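You operate a simulated robot arm through the tools that you are given. There is no shell and no other tool.

You run a simulated two-armed robot. Do the job below in one go: nothing can be reset, and whatever is moved stays where it is left.

Task
Put the purple pad on the top of the slate cabinet away on the middle shelf of the door rack. Then fetch the teal brush and set it on the open end of the drawer table. Then take the yellow pad and leave it on the third shelf from the bottom of the column rack. Then take the teal filter from the top of the yellow table and put it on the shelf of the yarn rack. Then put one of the grey wads from the top of the yellow table on the top shelf of the column rack. Then put the lime brush on the top of the yellow table away on the top of the eye stand. Then put the blue sensor from the top of the yellow table on top of the blue block. Then put the short bar from the low shelf of the narrow rack on the middle shelf of the narrow rack. Do these in the order given. Set down upright: teal filter, lime brush, blue sensor.

It is judged by the outcome, as a careful person would: the job done as asked, and still so three seconds after it is handed in. It fails if anything else is knocked over, pushed out of place, dropped, spilled or broken.

Robot
Two 6-joint arms with fingered hands on one trunk, on a base that moves. Base frame: it is fixed to the floor where the robot stands at the start and does not move with it; the origin is under the middle of the robot, x ahead of it, y to its left, z up; the surface under the hand at the start is at about z = 992. Lengths are in mm, angles in rad, forces in N, time in s.
The left shoulder is at the start at [50, 170, 1095], the right one opposite. With the tool pointing down near the work surface each hand reaches from about 500 to 780 mm from the robot's upright axis, wherever it stands, measured 20 degrees to its own side. Places, roughly: blue block (5x5x5 cm) [-300, 600, 700]; blue sensor [0, 750, 750]; grey wad (8x5x4 cm) [-200, 1100, 700]; lime brush (12x5x7 cm) [-200, 900, 700]; middle shelf of the door rack [5300, 7500, 1200]; middle shelf of the narrow rack [-1600, -2100, 900]; open end of the drawer table [800, 400, 800]; purple pad (9x7x5 cm) [600, 100, 1000]; shelf of the yarn rack (76x22 cm) [660, -2240, 240]; short bar (12x4x4 cm) [-1600, -2100, 500]; teal brush (12x5x7 cm) [500, 900, 700]; teal filter (6x4x8 cm) [-100, 800, 700]; third shelf of the column rack [400, 1600, 1000]; top of the eye stand (16x32 cm) [11000, 260, 800]; top shelf of the column rack [400, 1600, 1400]; yellow pad (9x7x5 cm) [400, 1300, 700]. Payload 3.5 kg a hand.
Tool frame (each hand has its own): the origin (TCP) lies between the finger pads and is the grasp point; the fingertips stand 26 mm ahead of it; z points along the fingers, y is the line along which they close. The gripper opens to 132 mm; its body begins 73 mm behind the TCP. The gripper is a hand of 3 fingers: y runs from the thumb to the fingers, the wrist lies at [0, 0, -234] in the tool frame, and closing takes about 1.5 s.
Orientation is that of the tool frame in the base frame, as a unit quaternion [x, y, z, w]. With the fingers straight down and closing along the base's y, the tool's x points along the base's -x, its y along +y and its z along -z.

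Tools
- The arms move only by the tool move_arm. It takes "left_rows", "right_rows" or both (then of equal length, played together; a hand with none holds still); each is a list that holds one entry, the list of rows, each a list of 7 numbers: the opening, from 0 (shut) to 1 (fully open), then the shift along the tool's x, y, z in mm, then the turn, a rotation vector about the tool's x, y, z in rad. In form: [[[jaw, x, y, z, rx, ry, rz], ...]]. A call has 1 to 20 rows; each row is the pose to reach, as a shift and turn from the pose commanded when the call began, along the tool's axes at that moment. A row lasts 0.2 s, in which the tool goes at most 50 mm and 0.15 rad; a call with a longer step from one row to the next is refused whole, and so is a gripper value outside its range. A pose out of reach is approached as far as the arm can. The call stops where the force on the tool passes 40 N (or 10 N more than at its start, if that is more) or the arm is blocked; 0.2 s more then pass. Each finger travels about 153 mm/s and halts on what it meets, pressing with about 26 N; the grip force reading is that of the motor and also rises with nothing between the fingers. The clock runs only during rows and for 0.2 s after the last one: add rows that repeat a pose to give the fingers time. It gives the time, the measured TCP pose, the force on the tool (base axes), the opening and the grip force at its end, in the units of the frame above (readings bear some noise), with the torque about the TCP (base axes, N m) and any sound that the robot's microphone picked up.
- Cameras (640 x 400 px; columns grow to the right, rows downward): "scene" is now at [15.4, 62.7, 1694.3]; the picture's right is [0.78, -0.62, 0.00], its down [-0.48, -0.60, -0.64] and it looks along [0.40, 0.50, -0.77] (base axes); focal length 268 px, centre (320, 200). "left" rides on the left gripper at [-62, 3, -92] in its tool frame; the picture's right is [-0.05, -1.00, 0.00], its down [0.83, -0.04, -0.56] and it looks along [0.55, -0.03, 0.83] (tool axes); focal length 230 px, centre (320, 200). "right" rides on the right gripper at [61, 3, -92] in its tool frame; the picture's right is [-0.05, 1.00, 0.00], its down [-0.83, -0.04, -0.55] and it looks along [-0.55, -0.03, 0.83] (tool axes); focal length 230 px, centre (320, 200).
- get_image(camera): a new picture of that camera. The clock stands still meanwhile.
- move_column(by): slides the trunk up (or, below 0, down) by that many mm; the arms and the scene camera ride with it, the base frame stays. It gives what a move gives, with no picture.
- drive_base(legs): drives the robot by 1 to 6 legs, each [ahead, left, turn to the left] in mm, mm and rad, along the robot's own axes; the way and the turn of a leg run together, so that a leg with both is an arc; at most 1500 mm and 3.142 rad a leg. The arms and the cameras ride along, it lands a little off, and it stops where it bumps. It gives what a move gives.
- grasp_type(shape, hand): the hand has 3 fingers and takes this shape, open, in about a second: jaw (thumb against the fingers, like two jaws); tri (thumb and two fingers); tip (a fingertip pinch); poke (one finger out to press); point (the index stretched); flat (the hand flat); cup (the hand cupped); fist (a fist). The gripper value then closes the fingers along that shape, each until it touches; the sizes above hold for jaw. It gives what a move gives, with no picture.
- turn_head(pan, tilt): turns the head with the scene camera to pan (to the left, within 1.501 rad either way) and tilt (down, from -0.506 to 1.204), counted from straight ahead of the robot. It gives what a move gives.
- locate(camera, pixels): for up to 12 pixels [column, row] of the newest picture of that camera ("zoom" is the newest enlarged one), the place [x, y, z] in the base frame of the surface seen there, good to about 2 mm, but the place of the scene camera against the robot may be out by one fixed shift of up to 18 mm in any direction. The clock stands still meanwhile.
- inspect(camera, box): a new picture of the part [left, top, right, bottom] of that camera's present view, enlarged. The clock stands still meanwhile.
- sign_off(): hands the job in; it is judged then, once.

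Unless the task says otherwise, let go and move clear before handing in.

The tools are called as a command line: name --argument value ..., lists and objects as JSON in quotes. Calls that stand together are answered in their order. move_arm: Moves the arms, as the interface text tells. Its arguments: {"type":"object","properties":{"left_rows":{"type":"array","items":{"type":"array","items":{"type":"array","items":{"type":"number"}}}},"right_rows":{"type":"array","items":{"type":"array","items":{"type":"array","items":{"type":"number"}}}}},"required":[]} The other tools are called the same way: move_column (by) moves the trunk up or down; grasp_type (shape, hand) gives the hand a shape; drive_base (legs) drives the base; turn_head (pan, tilt) turns the head that bears the scene camera; get_image (camera) takes a picture; locate (camera, pixels) gives the place of the surface under pixels of a picture; inspect (camera, box) takes an enlarged picture of a part of a camera's view; sign_off () hands the job in.

At the start:

```text
time: 0.0
left_tool_pos: [370.0, 559.5, 1223.9]
left_tcp_rot: [0.0, 1.0, 0.0, 0.0]
left_ft_force: [0.1, 0.6, -0.8]
left_torque: [0.01, 0.0, -0.03]
left_finger_gap: 131.8
left_gripper_force: 0.1
left_shape: jaw
right_tool_pos: [623.6, 38.6, 1199.1]
right_tcp_rot: [-0.001, 1.0, 0.001, 0.0]
right_ft_force: [0.1, 0.0, 0.5]
right_torque: [-0.01, -0.02, -0.02]
right_finger_gap: 131.9
right_gripper_force: 0.0
right_shape: jaw
trunk travel left (down, up): [-710.0, 0.0]
robot x, y, heading: [-0.7, -0.5, -0.001]
head pan, tilt (commanded): [0.899, 0.874]
```

scene: 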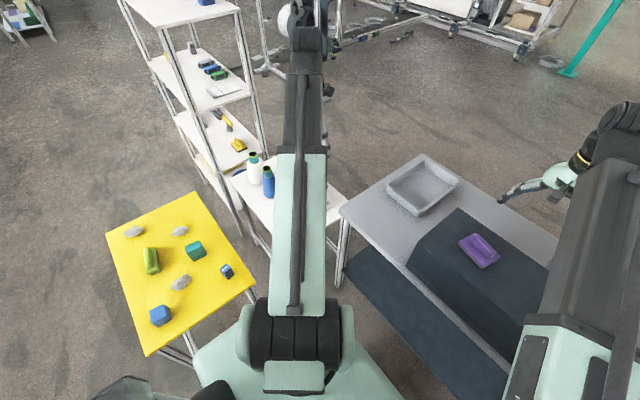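
right: 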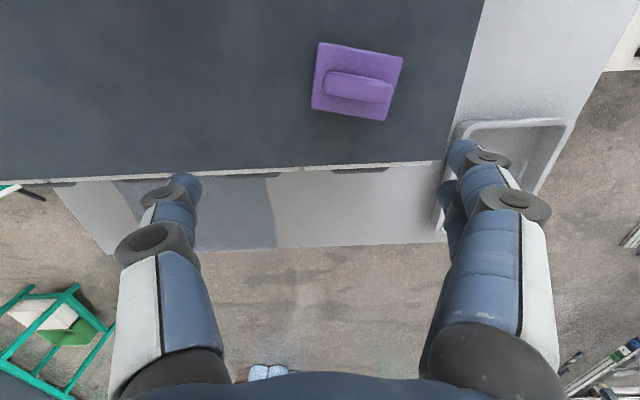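
left: 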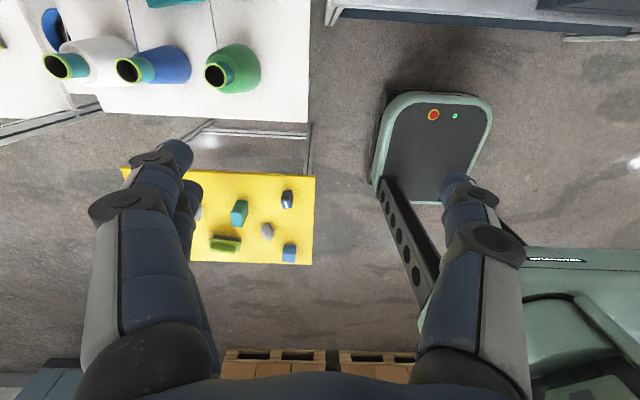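

The start pictures show the purple pad at about (357,82) in the right view and at (480,250) in the scene view. I'll measure it and other objects first.

get_image --camera "right"

get_image --camera "scene"

locate --camera "right" --pixels '[[320, 44], [402, 58], [385, 119], [312, 107], [357, 87], [330, 82], [388, 95], [440, 30], [200, 80], [400, 175], [520, 60]]'

locate --camera "scene" --pixels '[[480, 250], [420, 190], [161, 315], [227, 271], [195, 250], [180, 282], [151, 260], [134, 232], [180, 230], [238, 145], [225, 122]]'

```text
taken
```

right: 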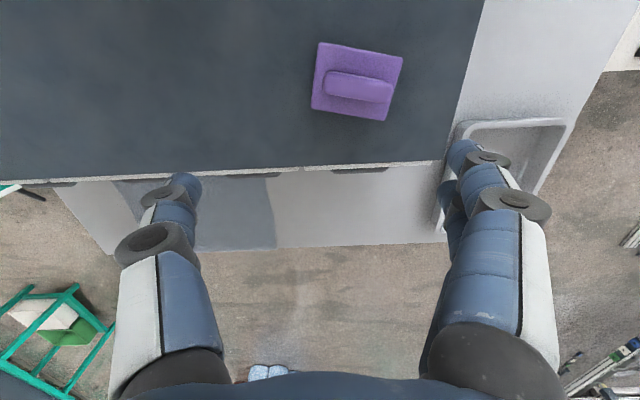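

```text
taken
```

scene: 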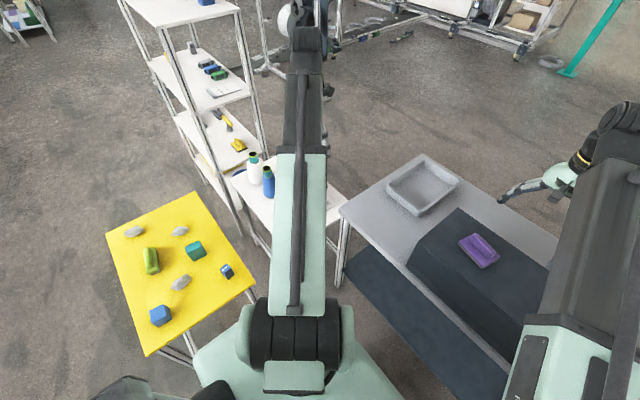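

```text
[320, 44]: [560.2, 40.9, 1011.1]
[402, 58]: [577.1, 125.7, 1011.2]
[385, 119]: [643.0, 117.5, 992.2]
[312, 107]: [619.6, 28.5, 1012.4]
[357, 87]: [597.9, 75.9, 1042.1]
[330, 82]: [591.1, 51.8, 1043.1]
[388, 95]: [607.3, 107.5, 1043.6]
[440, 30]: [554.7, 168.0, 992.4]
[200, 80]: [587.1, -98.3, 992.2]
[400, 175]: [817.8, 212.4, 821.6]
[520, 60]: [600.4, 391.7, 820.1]
```

```text
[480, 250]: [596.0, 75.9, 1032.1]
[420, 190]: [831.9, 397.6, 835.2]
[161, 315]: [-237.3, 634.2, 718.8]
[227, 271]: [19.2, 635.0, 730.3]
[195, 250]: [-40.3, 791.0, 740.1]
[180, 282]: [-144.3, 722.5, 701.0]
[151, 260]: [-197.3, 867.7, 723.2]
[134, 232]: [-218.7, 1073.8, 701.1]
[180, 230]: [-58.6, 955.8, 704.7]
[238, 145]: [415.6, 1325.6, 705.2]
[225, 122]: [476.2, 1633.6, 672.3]
```

The right camera puts the pad's grip ridge at about (598,78), top z≈1043, on a cabinet at 992. Before grasping I'll look at the destinations, starting with the door rack.

turn_head --pan 0.956 --tilt 0.08

get_image --camera "scene"

inspect --camera "scene" --box '[260, 150, 380, 225]'

```text
time: 1.1
left_tool_pos: [368.0, 558.3, 1226.2]
left_tcp_rot: [0.0, 1.0, -0.001, 0.0]
left_ft_force: [0.4, 0.4, 0.4]
left_torque: [0.01, -0.01, 0.0]
left_finger_gap: 132.1
left_gripper_force: 0.1
left_shape: jaw
right_tool_pos: [623.6, 38.4, 1198.4]
right_tcp_rot: [0.0, 1.0, 0.0, 0.002]
right_ft_force: [-0.1, -0.5, -0.7]
right_torque: [0.02, -0.05, -0.05]
right_finger_gap: 131.7
right_gripper_force: 0.0
right_shape: jaw
trunk travel left (down, up): [-710.0, 0.0]
robot x, y, heading: [-1.8, 1.7, -0.002]
head pan, tilt (commanded): [0.956, 0.08]
```

```text
taken
```

scene: 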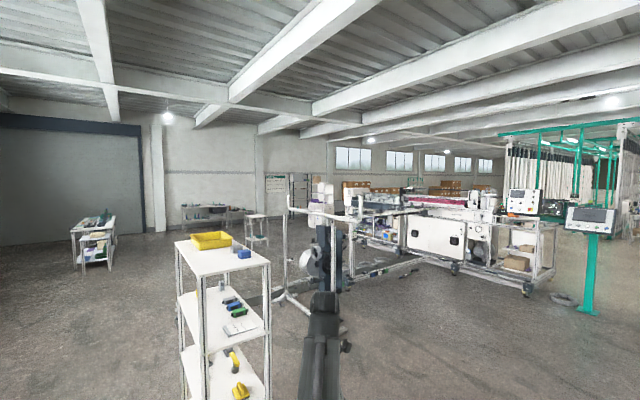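

```text
5.33 times, centred on (320, 188) of scene
```

zoom: 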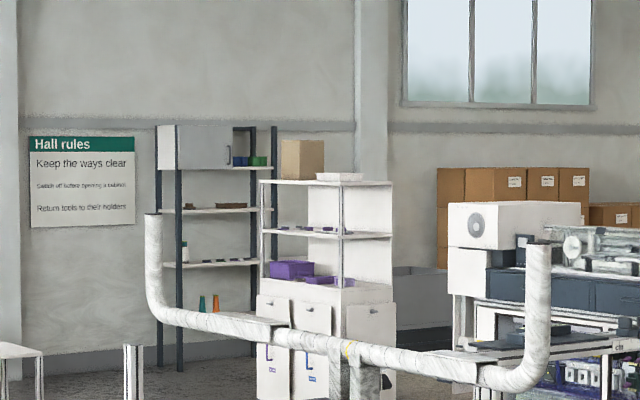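

Two shelf units show in the zoom: a dark-post rack with a grey door at the top (155–275, 125–370) and a white unit at (260–395,180–400). I'll locate points on both to tell which is the door rack.

locate --camera "zoom" --pixels '[[215, 168], [215, 209], [215, 263], [205, 305], [195, 145], [245, 162], [320, 183], [320, 235], [290, 270], [320, 280], [180, 245], [370, 310]]'

inspect --camera "scene" --box '[280, 165, 340, 202]'

```text
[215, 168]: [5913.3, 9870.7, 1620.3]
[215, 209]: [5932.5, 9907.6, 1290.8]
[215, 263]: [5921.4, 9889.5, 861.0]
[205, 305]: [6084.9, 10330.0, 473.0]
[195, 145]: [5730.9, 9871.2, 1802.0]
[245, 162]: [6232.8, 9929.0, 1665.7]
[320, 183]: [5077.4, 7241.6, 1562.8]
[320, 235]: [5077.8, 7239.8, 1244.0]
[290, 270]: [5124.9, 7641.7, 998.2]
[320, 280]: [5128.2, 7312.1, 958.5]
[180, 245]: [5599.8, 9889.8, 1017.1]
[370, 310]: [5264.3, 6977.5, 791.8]
```

```text
10.67 times, centred on (310, 184) of scene
```

zoom: 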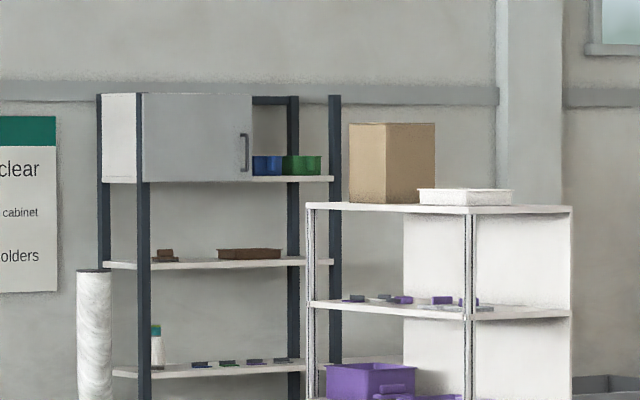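

The white unit at x≈5080–5500, y≈7000–7700 with shelves at z≈950, 1244, 1563 matches the door rack's place. Now I'll look at the near work area ahead and on each side.

turn_head --pan 0.1 --tilt 0.9

get_image --camera "scene"

turn_head --pan 1.2 --tilt 0.6

get_image --camera "scene"

turn_head --pan -1.3 --tilt 0.5

get_image --camera "scene"

turn_head --pan 0.0 --tilt 0.2

get_image --camera "scene"

```text
time: 2.3
left_tool_pos: [368.6, 559.7, 1224.3]
left_tcp_rot: [0.0, 1.0, 0.0, -0.001]
left_ft_force: [-0.2, 0.5, 0.3]
left_torque: [-0.01, 0.03, -0.01]
left_finger_gap: 131.7
left_gripper_force: 0.0
left_shape: jaw
right_tool_pos: [623.5, 38.0, 1196.7]
right_tcp_rot: [0.0, 1.0, 0.0, 0.001]
right_ft_force: [-0.7, 0.0, -0.5]
right_torque: [-0.01, -0.01, 0.03]
right_finger_gap: 131.8
right_gripper_force: 0.0
right_shape: jaw
trunk travel left (down, up): [-710.0, 0.0]
robot x, y, heading: [0.9, -0.0, 0.003]
head pan, tilt (commanded): [0.099, 0.901]
```

```text
taken
```

scene: 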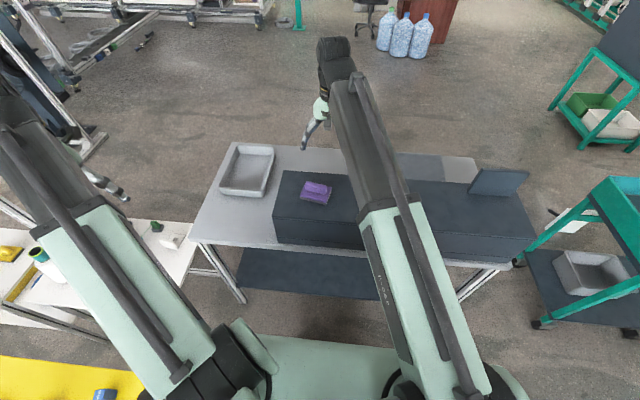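

```text
time: 3.6
left_tool_pos: [368.4, 559.3, 1224.2]
left_tcp_rot: [0.0, 1.0, 0.0, 0.0]
left_ft_force: [0.6, 0.6, -0.2]
left_torque: [0.01, -0.03, 0.02]
left_finger_gap: 131.8
left_gripper_force: 0.1
left_shape: jaw
right_tool_pos: [623.4, 39.3, 1196.8]
right_tcp_rot: [0.0, 1.0, 0.0, 0.0]
right_ft_force: [0.1, -0.2, 0.6]
right_torque: [0.02, 0.0, -0.01]
right_finger_gap: 131.9
right_gripper_force: 0.1
right_shape: jaw
trunk travel left (down, up): [-710.0, 0.0]
robot x, y, heading: [-1.5, -4.1, 0.002]
head pan, tilt (commanded): [1.201, 0.6]
```

```text
taken
```

scene: 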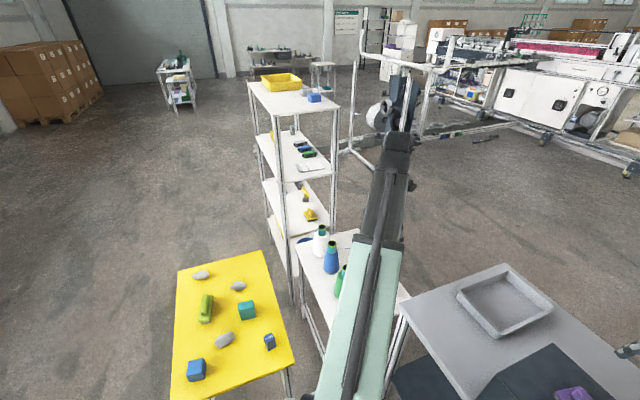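

```text
time: 5.9
left_tool_pos: [368.7, 559.2, 1225.1]
left_tcp_rot: [0.0, 1.0, 0.0, 0.0]
left_ft_force: [0.3, -0.6, 0.1]
left_torque: [-0.01, 0.02, -0.02]
left_finger_gap: 131.9
left_gripper_force: 0.1
left_shape: jaw
right_tool_pos: [623.6, 37.7, 1198.6]
right_tcp_rot: [0.0, 1.0, 0.001, 0.001]
right_ft_force: [-0.4, -0.8, 0.6]
right_torque: [-0.01, -0.01, -0.01]
right_finger_gap: 131.8
right_gripper_force: 0.1
right_shape: jaw
trunk travel left (down, up): [-710.0, 0.0]
robot x, y, heading: [-0.7, -3.3, -0.004]
head pan, tilt (commanded): [-1.3, 0.499]
```

```text
taken
```

scene: 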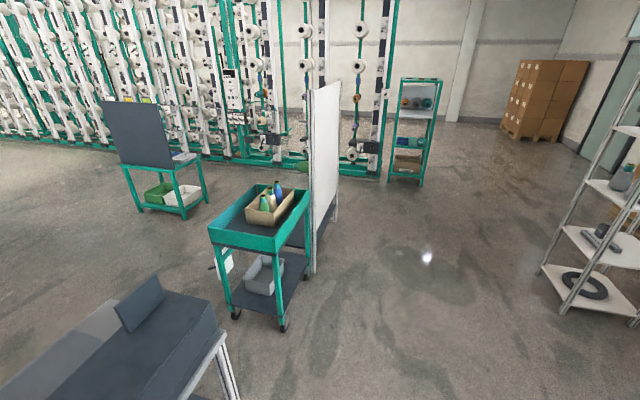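

```text
time: 7.4
left_tool_pos: [369.1, 559.9, 1225.7]
left_tcp_rot: [0.0, 1.0, 0.0, 0.0]
left_ft_force: [-0.6, -0.4, 0.0]
left_torque: [0.02, -0.03, -0.06]
left_finger_gap: 131.7
left_gripper_force: 0.1
left_shape: jaw
right_tool_pos: [623.3, 38.3, 1198.0]
right_tcp_rot: [0.0, 1.0, 0.0, 0.002]
right_ft_force: [-1.2, -0.7, 0.3]
right_torque: [-0.01, 0.0, 0.02]
right_finger_gap: 131.7
right_gripper_force: 0.0
right_shape: jaw
trunk travel left (down, up): [-710.0, 0.0]
robot x, y, heading: [0.8, -0.5, -0.002]
head pan, tilt (commanded): [0.0, 0.201]
```

```text
taken
```

scene: 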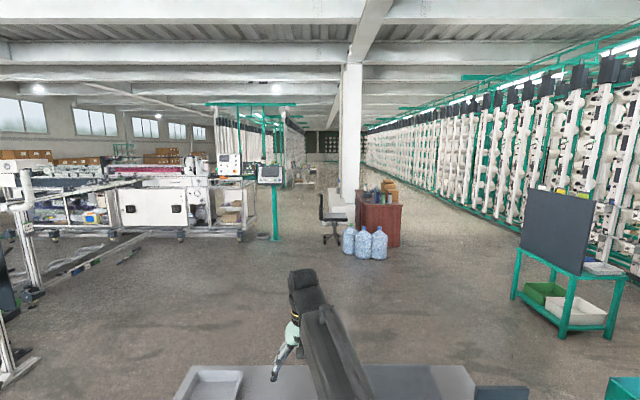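

The column rack, tables and narrow rack are all identified now. I need to understand the hand geometry before choosing a tilted grasp, so I'll zoom on the hands in the scene view.

turn_head --pan 0.0 --tilt 0.7

inspect --camera "scene" --box '[200, 50, 440, 200]'

turn_head --pan 1.0 --tilt 0.7

get_image --camera "scene"

```text
time: 8.3
left_tool_pos: [367.0, 560.0, 1224.9]
left_tcp_rot: [0.0, 1.0, 0.0, 0.0]
left_ft_force: [0.2, -1.0, -0.5]
left_torque: [0.02, -0.02, -0.01]
left_finger_gap: 132.0
left_gripper_force: 0.1
left_shape: jaw
right_tool_pos: [622.8, 37.9, 1198.6]
right_tcp_rot: [0.0, 1.0, -0.001, 0.001]
right_ft_force: [-0.1, -0.1, 0.0]
right_torque: [-0.01, 0.01, -0.02]
right_finger_gap: 132.0
right_gripper_force: 0.2
right_shape: jaw
trunk travel left (down, up): [-710.0, 0.0]
robot x, y, heading: [0.3, 0.2, -0.001]
head pan, tilt (commanded): [0.0, 0.7]
```

```text
2.67 times, centred on (320, 125) of scene
```

zoom: 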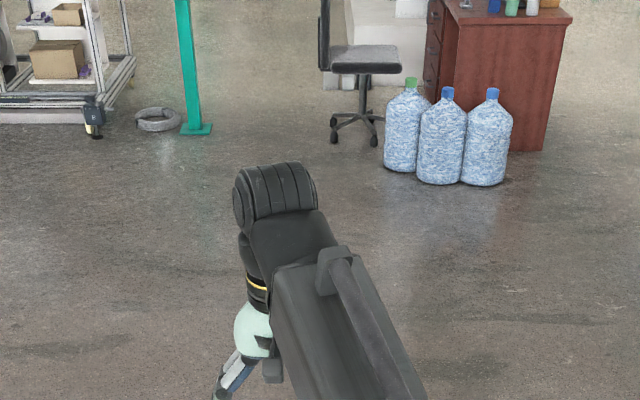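

```text
time: 9.6
left_tool_pos: [370.8, 558.2, 1225.2]
left_tcp_rot: [0.0, 1.0, 0.0, 0.0]
left_ft_force: [-0.3, 0.5, 0.0]
left_torque: [0.0, 0.01, -0.01]
left_finger_gap: 132.4
left_gripper_force: 0.0
left_shape: jaw
right_tool_pos: [624.5, 36.9, 1197.9]
right_tcp_rot: [0.0, 1.0, 0.0, 0.001]
right_ft_force: [-0.7, -0.1, 1.2]
right_torque: [0.03, 0.04, -0.07]
right_finger_gap: 131.8
right_gripper_force: 0.0
right_shape: jaw
trunk travel left (down, up): [-710.0, 0.0]
robot x, y, heading: [-0.5, -0.2, 0.003]
head pan, tilt (commanded): [1.0, 0.7]
```

```text
taken
```

scene: 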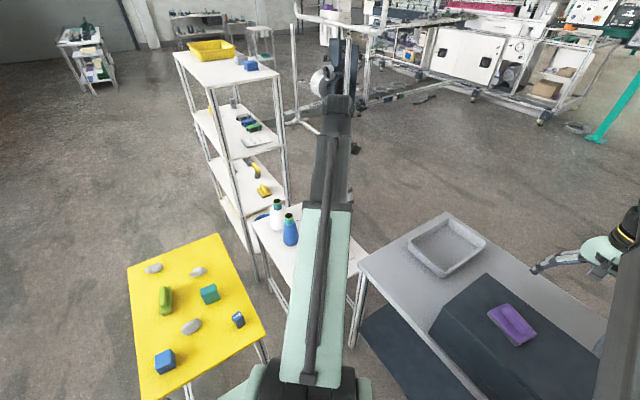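

The scene view does not show finger spacing well, so I'll zoom in on the right gripper camera where the fingers show at (120–200,170–260) and (440–550,140–240).

inspect --camera "right" --box '[400, 120, 600, 245]'

inspect --camera "right" --box '[80, 140, 280, 265]'

```text
3.20 times, centred on (500, 182) of right
```

zoom: 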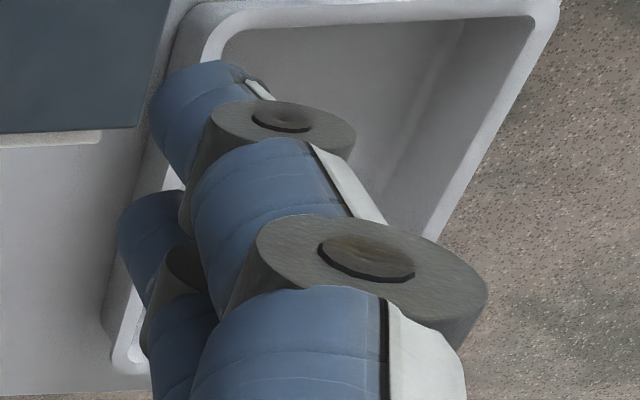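

```text
3.20 times, centred on (180, 202) of right
```

zoom: 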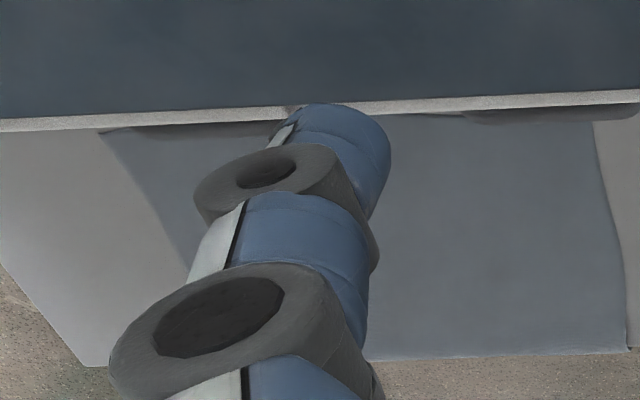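

The two fingers on the right and the thumb on the left are clear. I'll locate their tips to get the finger spread along the tool's x.

get_image --camera "right"

locate --camera "right" --pixels '[[464, 147], [458, 155], [446, 188], [452, 200], [480, 180], [190, 180], [183, 178], [165, 190], [500, 205], [490, 220], [155, 230], [170, 215]]'

```text
taken
```

right: 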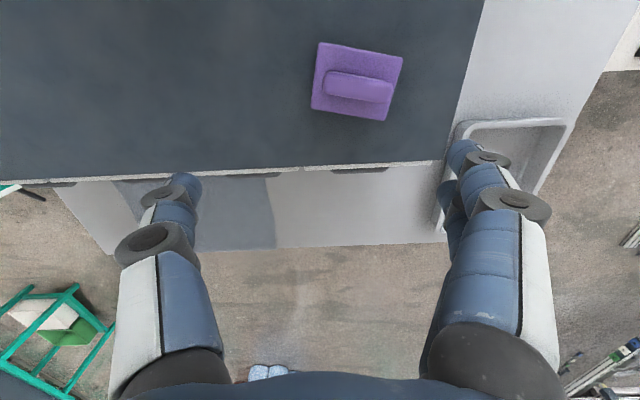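

```text
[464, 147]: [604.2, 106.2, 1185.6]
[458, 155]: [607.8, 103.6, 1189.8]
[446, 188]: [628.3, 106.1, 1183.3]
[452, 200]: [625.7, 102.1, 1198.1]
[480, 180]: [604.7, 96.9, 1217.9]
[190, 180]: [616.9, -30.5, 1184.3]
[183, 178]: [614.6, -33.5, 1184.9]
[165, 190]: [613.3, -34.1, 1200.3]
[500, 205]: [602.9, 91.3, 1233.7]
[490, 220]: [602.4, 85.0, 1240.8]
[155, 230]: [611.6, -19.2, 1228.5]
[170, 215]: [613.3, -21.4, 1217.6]
```

Finger spread is about ±21 mm along tool x and the pad's ridge runs nearly along y, so I'll grip across the ridge with the tool yawed ~79° left and tilted 30° so the same grasp fits under the rack shelf. First I rotate the right hand in free air above the cabinet.

move_arm --right_rows '[[[1, 2.5, 4, 0, -0.036, -0.0438, -0.134], [1, 5, 8, 0, -0.0719, -0.0877, -0.2679], [1, 7.5, 12, 0, -0.1078, -0.1315, -0.4019], [0.9, 10, 16, 0, -0.1437, -0.1753, -0.5359], [0.9, 12.5, 20, 0, -0.1797, -0.2192, -0.6699], [0.8, 15, 24, 0, -0.2156, -0.263, -0.8038], [0.8, 17.5, 28, 0, -0.2515, -0.3068, -0.9378], [0.7, 20, 32, 0, -0.2874, -0.3506, -1.0718], [0.7, 22.5, 36, 0, -0.3234, -0.3945, -1.2057], [0.6, 25.6, 40, 0, -0.3593, -0.4383, -1.3397], [0.6, 25.6, 40, 0, -0.3593, -0.4383, -1.3397]]]'

get_image --camera "right"

```text
time: 12.0
left_tool_pos: [369.2, 558.5, 1224.8]
left_tcp_rot: [0.0, 1.0, 0.0, 0.0]
left_ft_force: [0.6, 0.0, 0.2]
left_torque: [-0.01, 0.01, 0.02]
left_finger_gap: 131.8
left_gripper_force: 0.0
left_shape: jaw
right_tool_pos: [597.3, 78.5, 1197.5]
right_tcp_rot: [-0.613, 0.746, 0.164, 0.201]
right_ft_force: [0.2, 0.0, -0.3]
right_torque: [0.03, 0.03, 0.0]
right_finger_gap: 80.0
right_gripper_force: 0.0
right_shape: jaw
trunk travel left (down, up): [-710.0, 0.0]
robot x, y, heading: [1.6, 0.5, 0.001]
head pan, tilt (commanded): [1.0, 0.7]
```

```text
taken
```

right: 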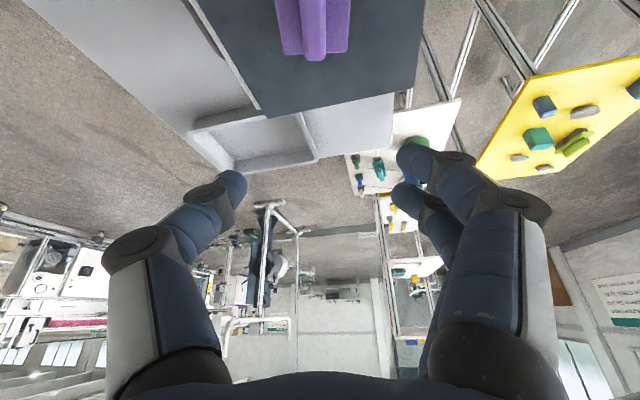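

Rotation reached and the ridge points straight at the hand (column ~313, top of the view). I'll re-measure the ridge from here for the exact centre line.

locate --camera "right" --pixels '[[313, 10], [313, 30], [313, 45], [302, 20], [325, 20], [303, 45], [325, 45], [285, 40], [345, 40], [313, 56], [282, 10], [349, 10]]'

inspect --camera "right" --box '[220, 0, 420, 125]'

```text
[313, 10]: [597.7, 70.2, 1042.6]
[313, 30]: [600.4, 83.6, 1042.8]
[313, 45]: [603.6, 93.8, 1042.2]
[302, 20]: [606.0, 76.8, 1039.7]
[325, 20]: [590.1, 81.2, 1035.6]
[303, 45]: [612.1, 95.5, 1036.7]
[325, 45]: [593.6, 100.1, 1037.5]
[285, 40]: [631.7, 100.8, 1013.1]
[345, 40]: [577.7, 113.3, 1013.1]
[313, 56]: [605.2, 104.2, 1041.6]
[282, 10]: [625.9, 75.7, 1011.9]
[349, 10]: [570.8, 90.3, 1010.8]
```

```text
3.20 times, centred on (320, 62) of right
```

zoom: 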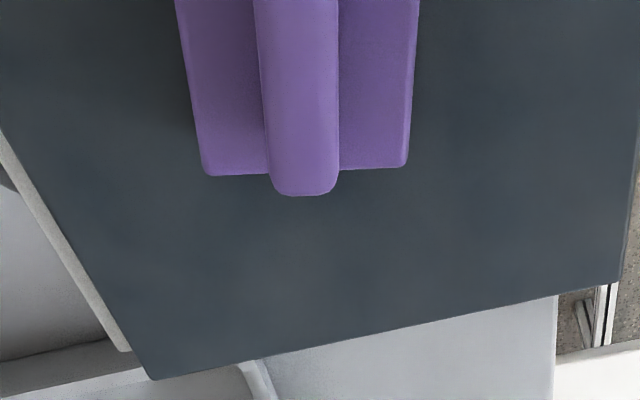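

The ridge centre line passes through (599,79) with its top at 1042.6. I'll descend straight down to TCP z≈1047 with the fingers straddling it.

move_arm --right_rows '[[[0.6, 15, -1.6, 26, 0, 0, 0], [0.6, 30, -1.6, 52, 0, 0, 0], [0.6, 45, -1.6, 78, 0, 0, 0], [0.6, 57.5, -1.6, 99.6, 0, 0, 0], [0.6, 65, -1.6, 112.6, 0, 0, 0], [0.6, 70, -1.6, 121.2, 0, 0, 0], [0.6, 75.2, -1.6, 130.3, 0, 0, 0], [0.6, 75.2, -1.6, 130.3, 0, 0, 0]]]'

get_image --camera "right"

```text
time: 13.8
left_tool_pos: [368.6, 559.6, 1225.2]
left_tcp_rot: [0.0, 1.0, 0.001, 0.0]
left_ft_force: [-0.3, 0.2, -0.6]
left_torque: [-0.03, -0.01, -0.02]
left_finger_gap: 131.8
left_gripper_force: 0.0
left_shape: jaw
right_tool_pos: [601.1, 77.5, 1046.3]
right_tcp_rot: [-0.613, 0.747, 0.163, 0.2]
right_ft_force: [-0.6, -0.1, 0.2]
right_torque: [-0.03, -0.01, 0.02]
right_finger_gap: 79.8
right_gripper_force: 0.0
right_shape: jaw
trunk travel left (down, up): [-710.0, 0.0]
robot x, y, heading: [3.6, 4.2, -0.0]
head pan, tilt (commanded): [1.0, 0.7]
```

```text
taken
```

right: 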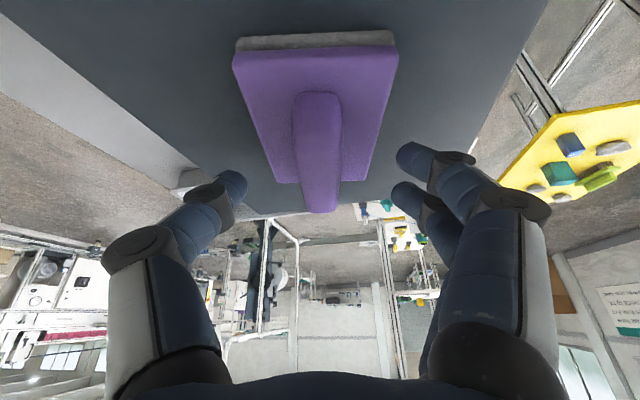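

The ridge sits midway between thumb tip (240,185) and finger tips (400,160–190). Closing now.

move_arm --right_rows '[[[0.4, 0, 0, 0, 0, 0, 0], [0.2, 0, 0, 0, 0, 0, 0], [0, 0, 0, 0, 0, 0, 0], [0, 0, 0, 0, 0, 0, 0], [0, 0, 0, 0, 0, 0, 0], [0, 0, 0, 0, 0, 0, 0], [0, 0, 0, 0, 0, 0, 0], [0, 0, 0, 0, 0, 0, 0]]]'

get_image --camera "right"

```text
time: 15.6
left_tool_pos: [368.5, 560.1, 1225.1]
left_tcp_rot: [0.0, 1.0, 0.0, 0.0]
left_ft_force: [-0.2, 0.2, -0.6]
left_torque: [-0.03, -0.01, 0.0]
left_finger_gap: 132.1
left_gripper_force: 0.0
left_shape: jaw
right_tool_pos: [600.4, 77.2, 1047.4]
right_tcp_rot: [-0.612, 0.747, 0.163, 0.201]
right_ft_force: [0.5, -0.3, -0.2]
right_torque: [0.0, 0.01, 0.01]
right_finger_gap: 15.0
right_gripper_force: 26.2
right_shape: jaw
trunk travel left (down, up): [-710.0, 0.0]
robot x, y, heading: [0.2, -0.2, -0.001]
head pan, tilt (commanded): [1.0, 0.7]
```

```text
taken
```

right: 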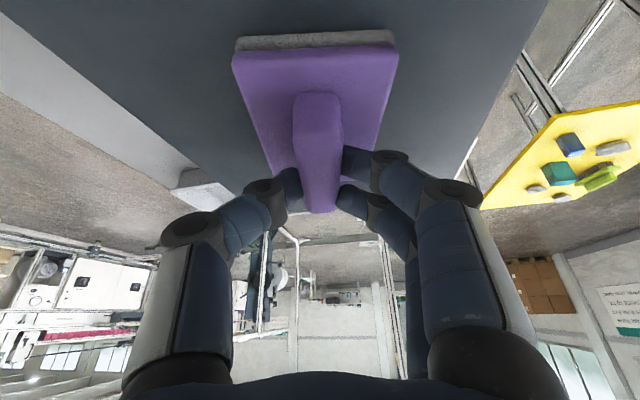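

The grip holds at gap 15 mm, 26 N on the ridge. Lifting straight up to check it holds.

move_arm --right_rows '[[[0, -5, 0, -8.7, 0, 0, 0], [0, -10, 0, -17.3, 0, 0, 0], [0, -20, 0, -34.6, 0, 0, 0], [0, -35, 0, -60.6, 0, 0, 0], [0, -50, 0, -86.6, 0, 0, 0], [0, -65, 0, -112.6, 0, 0, 0], [0, -65, 0, -112.6, 0, 0, 0]]]'

get_image --camera "right"

```text
time: 17.2
left_tool_pos: [368.5, 559.5, 1224.4]
left_tcp_rot: [0.0, 1.0, 0.0, 0.0]
left_ft_force: [-1.1, -1.4, -0.3]
left_torque: [0.01, -0.01, 0.0]
left_finger_gap: 131.9
left_gripper_force: 0.1
left_shape: jaw
right_tool_pos: [599.7, 78.2, 1178.9]
right_tcp_rot: [-0.613, 0.746, 0.164, 0.2]
right_ft_force: [0.8, 0.6, -1.4]
right_torque: [-0.01, 0.01, -0.01]
right_finger_gap: 14.7
right_gripper_force: 26.1
right_shape: jaw
trunk travel left (down, up): [-710.0, 0.0]
robot x, y, heading: [-1.3, -2.0, -0.002]
head pan, tilt (commanded): [1.0, 0.7]
```

```text
taken
```

right: 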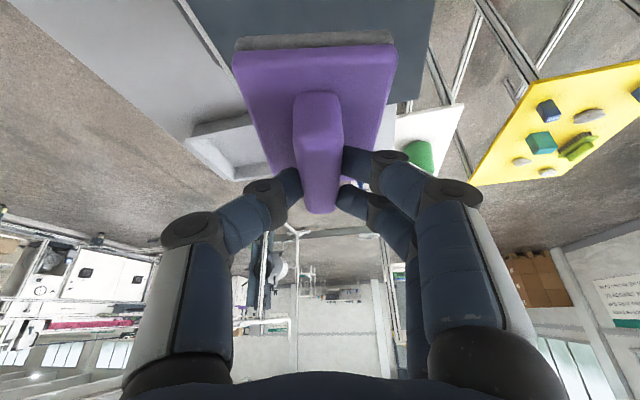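

The pad is held firmly (gap 14.7, 26 N). Before driving I need a floor map: I'll check what is behind and to the left using the left camera and head views.

get_image --camera "left"

locate --camera "left" --pixels '[[300, 358], [410, 358], [230, 355], [310, 180], [312, 262], [125, 172], [440, 350], [430, 115], [540, 340], [480, 100], [60, 370]]'

turn_head --pan 1.5 --tilt 0.5

get_image --camera "scene"

```text
taken
```

left: 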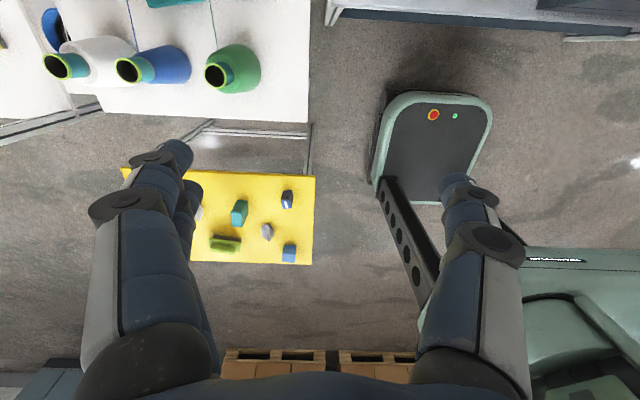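

```text
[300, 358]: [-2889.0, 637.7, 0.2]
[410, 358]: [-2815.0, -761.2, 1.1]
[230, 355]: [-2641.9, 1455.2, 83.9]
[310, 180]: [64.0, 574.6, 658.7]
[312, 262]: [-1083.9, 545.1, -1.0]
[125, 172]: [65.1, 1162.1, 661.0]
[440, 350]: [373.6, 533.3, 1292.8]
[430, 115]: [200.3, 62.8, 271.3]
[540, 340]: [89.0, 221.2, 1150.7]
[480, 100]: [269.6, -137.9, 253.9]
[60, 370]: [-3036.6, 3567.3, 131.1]
```

```text
time: 18.1
left_tool_pos: [368.5, 559.1, 1224.4]
left_tcp_rot: [0.0, 1.0, 0.0, -0.001]
left_ft_force: [0.7, 0.5, -0.7]
left_torque: [-0.02, 0.03, 0.01]
left_finger_gap: 131.8
left_gripper_force: 0.1
left_shape: jaw
right_tool_pos: [600.0, 78.0, 1177.4]
right_tcp_rot: [-0.612, 0.747, 0.163, 0.201]
right_ft_force: [0.3, -0.3, -1.6]
right_torque: [-0.01, 0.04, 0.02]
right_finger_gap: 14.9
right_gripper_force: 26.5
right_shape: jaw
trunk travel left (down, up): [-710.0, 0.0]
robot x, y, heading: [2.0, -1.5, -0.0]
head pan, tilt (commanded): [1.499, 0.499]
```

```text
taken
```

scene: 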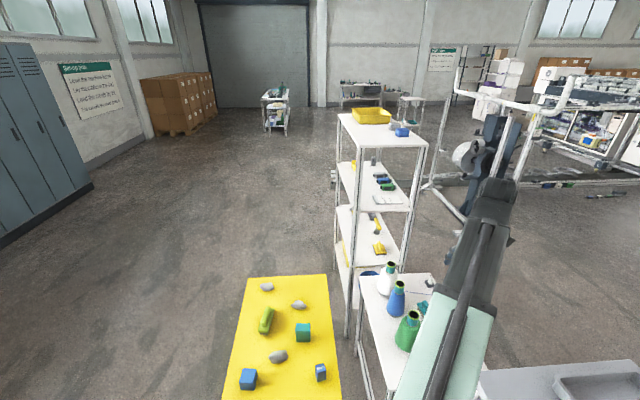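

Behind is clear to x≈-2600. The yellow table spans y 575–1162 up to x≈65. Now I'll map the obstacles between here and the door rack.

locate --camera "scene" --pixels '[[230, 398], [246, 277], [346, 332], [338, 115], [428, 142], [275, 130], [372, 103], [410, 120], [440, 200], [428, 186], [380, 200], [350, 180]]'

locate --camera "scene" --pixels '[[402, 123], [342, 101], [470, 102], [495, 85], [560, 186], [90, 187], [200, 200], [300, 160], [330, 110], [460, 72], [520, 250], [610, 196]]'

inspect --camera "scene" --box '[360, 30, 520, 130]'

```text
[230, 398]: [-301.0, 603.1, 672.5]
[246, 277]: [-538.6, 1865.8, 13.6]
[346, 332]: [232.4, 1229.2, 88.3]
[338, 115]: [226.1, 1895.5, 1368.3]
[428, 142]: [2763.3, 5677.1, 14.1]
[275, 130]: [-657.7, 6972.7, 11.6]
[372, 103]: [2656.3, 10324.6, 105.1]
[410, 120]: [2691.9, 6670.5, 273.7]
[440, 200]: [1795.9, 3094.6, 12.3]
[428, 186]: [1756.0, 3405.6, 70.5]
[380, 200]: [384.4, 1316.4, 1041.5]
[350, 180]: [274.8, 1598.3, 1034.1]
```

```text
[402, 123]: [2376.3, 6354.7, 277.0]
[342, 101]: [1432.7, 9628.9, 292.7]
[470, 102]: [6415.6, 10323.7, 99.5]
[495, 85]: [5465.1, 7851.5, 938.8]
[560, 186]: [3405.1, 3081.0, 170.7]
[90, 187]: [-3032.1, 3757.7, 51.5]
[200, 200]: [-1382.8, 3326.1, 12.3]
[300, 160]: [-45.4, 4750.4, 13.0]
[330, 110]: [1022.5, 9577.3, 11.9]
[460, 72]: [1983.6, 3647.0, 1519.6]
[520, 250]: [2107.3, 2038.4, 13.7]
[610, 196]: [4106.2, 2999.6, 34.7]
```

```text
4.00 times, centred on (440, 80) of scene
```

zoom: 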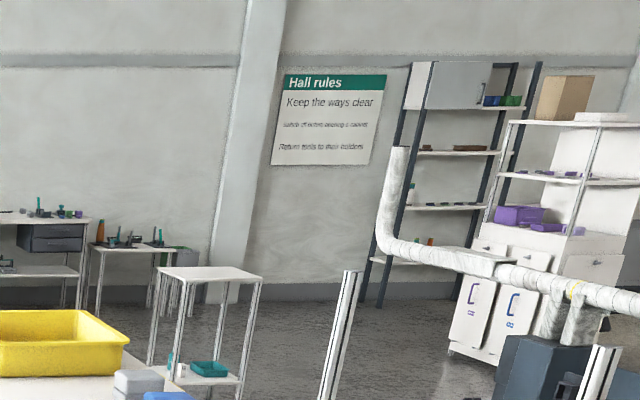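

Free lane: back off to x≈-900, then along +y past the yellow table, then diagonally toward the rack, clear of the small table near (2400,6400). I'll start driving.

drive_base --legs '[[-900, 0, 0], [0, 0, 1.571], [1500, 0, 0], [1500, 0, 0]]'

turn_head --pan -0.4 --tilt 0.3

get_image --camera "scene"

get_image --camera "right"

```text
time: 40.8
left_tool_pos: [-1479.4, 3378.6, 1224.9]
left_tcp_rot: [0.71, -0.704, 0.0, 0.0]
left_ft_force: [-0.1, 0.8, -0.4]
left_torque: [0.0, -0.01, 0.01]
left_finger_gap: 131.9
left_gripper_force: 0.1
left_shape: jaw
right_tool_pos: [-1003.3, 3616.4, 1177.5]
right_tcp_rot: [0.962, -0.09, -0.258, -0.025]
right_ft_force: [-0.4, 0.2, -0.3]
right_torque: [0.02, 0.0, -0.01]
right_finger_gap: 14.5
right_gripper_force: 26.5
right_shape: jaw
trunk travel left (down, up): [-710.0, 0.0]
robot x, y, heading: [-918.8, 3018.5, 1.584]
head pan, tilt (commanded): [1.499, 0.499]
```

```text
time: 42.7
left_tool_pos: [-1481.2, 3378.2, 1226.1]
left_tcp_rot: [0.711, -0.703, 0.0, 0.0]
left_ft_force: [1.1, -0.2, -0.4]
left_torque: [0.01, 0.0, 0.0]
left_finger_gap: 132.0
left_gripper_force: 0.0
left_shape: jaw
right_tool_pos: [-1001.3, 3615.6, 1177.7]
right_tcp_rot: [0.961, -0.09, -0.259, -0.025]
right_ft_force: [0.1, 0.0, -1.1]
right_torque: [-0.04, 0.01, 0.02]
right_finger_gap: 14.4
right_gripper_force: 25.9
right_shape: jaw
trunk travel left (down, up): [-710.0, 0.0]
robot x, y, heading: [-914.9, 3016.4, 1.587]
head pan, tilt (commanded): [-0.4, 0.3]
```

```text
taken
```

scene: 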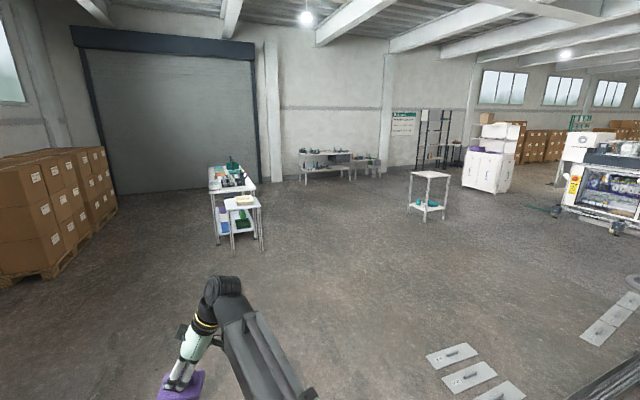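

```text
taken
```

right: 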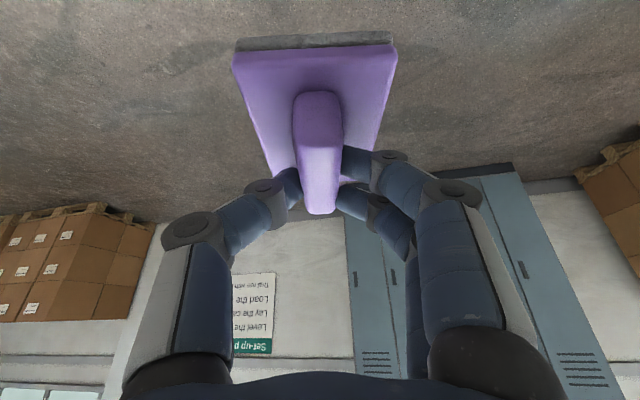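

The pad is steady. I'll locate the small table, door rack and floor plates from this viewpoint for the next legs.

locate --camera "scene" --pixels '[[411, 214], [443, 217], [450, 172], [470, 188], [505, 190], [466, 150], [558, 212], [450, 355], [520, 380], [590, 335], [262, 250], [425, 166]]'

inspect --camera "scene" --box '[390, 95, 580, 225]'

```text
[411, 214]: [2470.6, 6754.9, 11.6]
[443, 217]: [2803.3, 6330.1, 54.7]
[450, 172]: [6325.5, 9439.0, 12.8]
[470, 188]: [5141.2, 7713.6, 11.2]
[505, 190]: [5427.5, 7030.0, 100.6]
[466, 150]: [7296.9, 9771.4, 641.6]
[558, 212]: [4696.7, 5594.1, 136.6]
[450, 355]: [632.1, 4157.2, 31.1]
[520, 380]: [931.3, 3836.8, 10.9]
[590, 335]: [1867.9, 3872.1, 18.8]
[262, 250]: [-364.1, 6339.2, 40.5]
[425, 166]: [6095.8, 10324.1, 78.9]
```

```text
3.08 times, centred on (485, 160) of scene
```

zoom: 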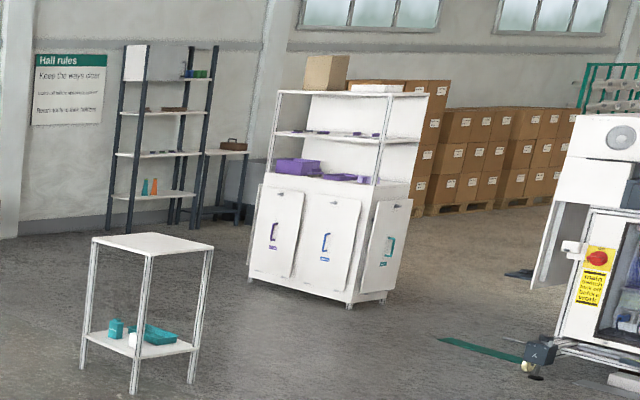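

Path is clear of the small table (legs at x 2470–2800, y 6330–6755) and trolley at (-364,6339). Driving diagonally to about (1500,7800), then facing +x.

drive_base --legs '[[0, 0, -0.484], [1500, 0, 0], [1500, 0, 0], [1500, 0, 0], [860, 0, 0], [0, 0, -1.1]]'

turn_head --pan 0.0 --tilt 0.25

get_image --camera "scene"

get_image --camera "right"

```text
time: 72.4
left_tool_pos: [1868.4, 8352.9, 1225.3]
left_tcp_rot: [-0.009, 1.0, 0.0, 0.0]
left_ft_force: [0.1, 0.6, -0.2]
left_torque: [-0.02, -0.01, 0.02]
left_finger_gap: 132.0
left_gripper_force: 0.1
left_shape: jaw
right_tool_pos: [2109.9, 7876.2, 1176.8]
right_tcp_rot: [-0.619, 0.741, 0.166, 0.199]
right_ft_force: [0.5, -0.8, -0.6]
right_torque: [0.02, -0.02, 0.01]
right_finger_gap: 14.2
right_gripper_force: 26.0
right_shape: jaw
trunk travel left (down, up): [-710.0, 0.0]
robot x, y, heading: [1509.8, 7786.7, 0.015]
head pan, tilt (commanded): [-0.4, 0.3]
```

```text
time: 73.3
left_tool_pos: [1869.3, 8354.1, 1224.2]
left_tcp_rot: [-0.009, 1.0, 0.0, 0.0]
left_ft_force: [0.2, -0.3, 0.0]
left_torque: [0.03, -0.03, -0.02]
left_finger_gap: 131.9
left_gripper_force: 0.1
left_shape: jaw
right_tool_pos: [2107.6, 7876.1, 1177.6]
right_tcp_rot: [-0.618, 0.742, 0.166, 0.2]
right_ft_force: [-0.3, -0.9, -0.9]
right_torque: [-0.04, -0.01, 0.02]
right_finger_gap: 14.2
right_gripper_force: 25.7
right_shape: jaw
trunk travel left (down, up): [-710.0, 0.0]
robot x, y, heading: [1508.2, 7787.2, 0.014]
head pan, tilt (commanded): [0.0, 0.25]
```

```text
taken
```

scene: 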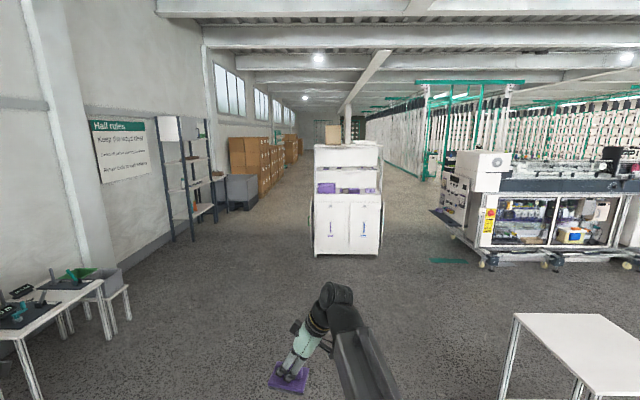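

```text
taken
```

right: 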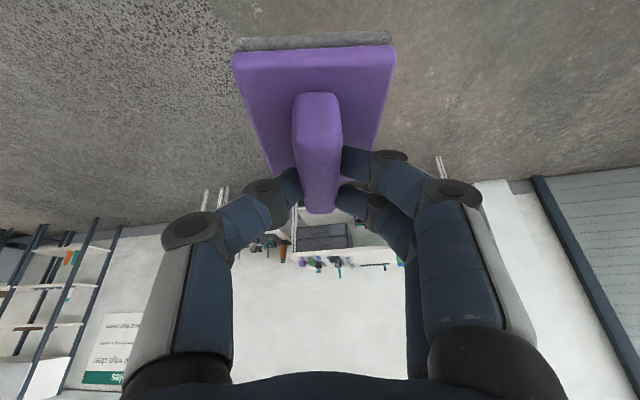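

The rack is straight ahead with clear floor. Driving forward to about x=3900 to inspect the middle shelf.

drive_base --legs '[[1500, 0, 0], [900, 0, 0]]'

turn_head --pan -0.25 --tilt 0.35

get_image --camera "scene"

inspect --camera "scene" --box '[220, 80, 420, 205]'

```text
time: 85.1
left_tool_pos: [4267.4, 8420.5, 1225.3]
left_tcp_rot: [-0.02, 1.0, 0.0, 0.0]
left_ft_force: [-0.1, 0.2, 1.0]
left_torque: [-0.01, -0.01, -0.01]
left_finger_gap: 131.8
left_gripper_force: 0.0
left_shape: jaw
right_tool_pos: [4517.3, 7950.0, 1177.2]
right_tcp_rot: [-0.627, 0.735, 0.167, 0.198]
right_ft_force: [0.9, -0.1, -1.3]
right_torque: [-0.02, 0.06, -0.01]
right_finger_gap: 14.3
right_gripper_force: 26.3
right_shape: jaw
trunk travel left (down, up): [-710.0, 0.0]
robot x, y, heading: [3921.1, 7843.1, 0.04]
head pan, tilt (commanded): [0.0, 0.25]
```

```text
time: 85.9
left_tool_pos: [4268.0, 8421.3, 1224.5]
left_tcp_rot: [-0.021, 1.0, 0.0, 0.001]
left_ft_force: [0.4, -0.4, -0.7]
left_torque: [0.02, 0.01, 0.0]
left_finger_gap: 131.7
left_gripper_force: 0.1
left_shape: jaw
right_tool_pos: [4518.0, 7948.7, 1178.0]
right_tcp_rot: [-0.628, 0.734, 0.168, 0.197]
right_ft_force: [0.1, -0.3, -0.5]
right_torque: [0.03, 0.02, -0.02]
right_finger_gap: 14.3
right_gripper_force: 25.8
right_shape: jaw
trunk travel left (down, up): [-710.0, 0.0]
robot x, y, heading: [3922.9, 7848.8, 0.041]
head pan, tilt (commanded): [-0.25, 0.351]
```

```text
taken
```

scene: 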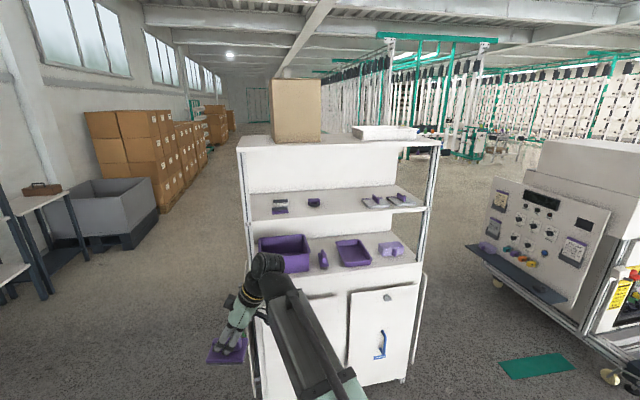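

```text
3.20 times, centred on (320, 142) of scene
```

zoom: 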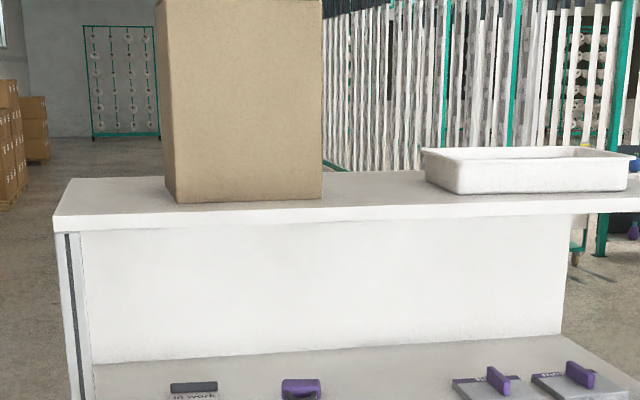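

The middle shelf (z≈1244) carries small labelled items. I'll zoom on it and measure the free area.

inspect --camera "scene" --box '[240, 170, 440, 225]'

locate --camera "scene" --pixels '[[252, 219], [418, 208], [254, 198], [400, 188], [280, 204], [314, 203], [375, 203], [398, 199], [340, 195], [340, 210], [345, 148], [330, 270]]'

```text
3.20 times, centred on (340, 198) of scene
```

zoom: 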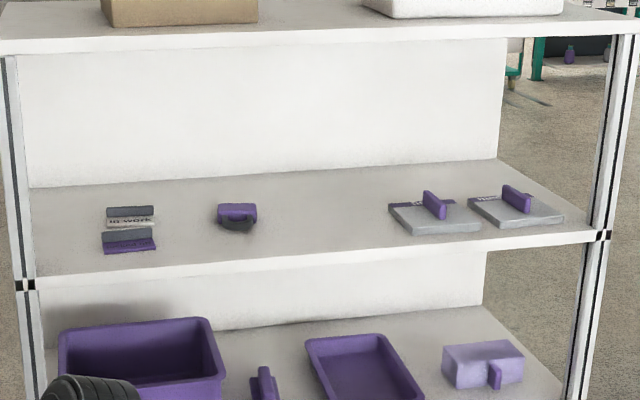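

```text
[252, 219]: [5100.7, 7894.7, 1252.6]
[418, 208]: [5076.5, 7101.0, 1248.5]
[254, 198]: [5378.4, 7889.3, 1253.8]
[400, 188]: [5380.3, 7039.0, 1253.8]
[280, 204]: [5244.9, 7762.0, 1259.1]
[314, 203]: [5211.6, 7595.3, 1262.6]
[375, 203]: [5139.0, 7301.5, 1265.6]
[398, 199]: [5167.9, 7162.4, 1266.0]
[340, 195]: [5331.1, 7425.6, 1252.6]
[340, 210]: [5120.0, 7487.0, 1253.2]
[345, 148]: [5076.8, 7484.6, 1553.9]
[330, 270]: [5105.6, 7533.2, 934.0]
```

Shelf items leave a free patch between y≈7350 and 7560 (scene z reads about 12 mm high, so the shelf is ~1241). I'll measure the wrist joint's extent relative to the hand from this picture to check clearance under the top shelf.

inspect --camera "scene" --box '[180, 240, 380, 365]'

locate --camera "zoom" --pixels '[[265, 55], [300, 70], [230, 110], [275, 100], [190, 200], [210, 240], [160, 195], [150, 320], [185, 260], [340, 150], [255, 140], [130, 345]]'

```text
3.20 times, centred on (280, 302) of scene
```

zoom: 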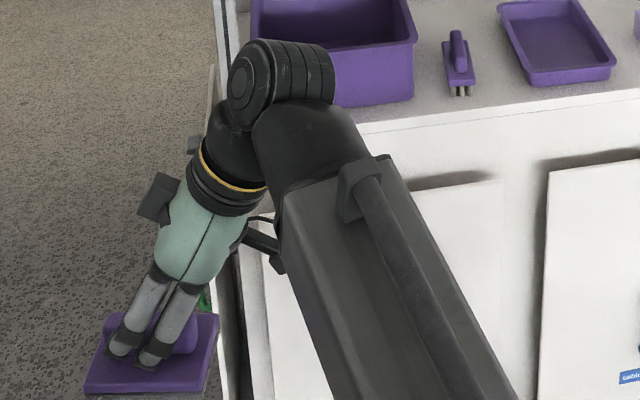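

```text
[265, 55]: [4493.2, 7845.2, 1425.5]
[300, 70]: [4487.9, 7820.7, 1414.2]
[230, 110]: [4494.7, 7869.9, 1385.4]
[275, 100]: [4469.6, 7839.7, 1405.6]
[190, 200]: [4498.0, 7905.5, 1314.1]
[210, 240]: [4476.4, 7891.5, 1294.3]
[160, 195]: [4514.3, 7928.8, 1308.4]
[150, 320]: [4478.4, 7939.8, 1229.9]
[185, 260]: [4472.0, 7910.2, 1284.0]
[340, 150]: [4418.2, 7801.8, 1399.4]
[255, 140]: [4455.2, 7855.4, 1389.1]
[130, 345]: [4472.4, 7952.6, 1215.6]
```

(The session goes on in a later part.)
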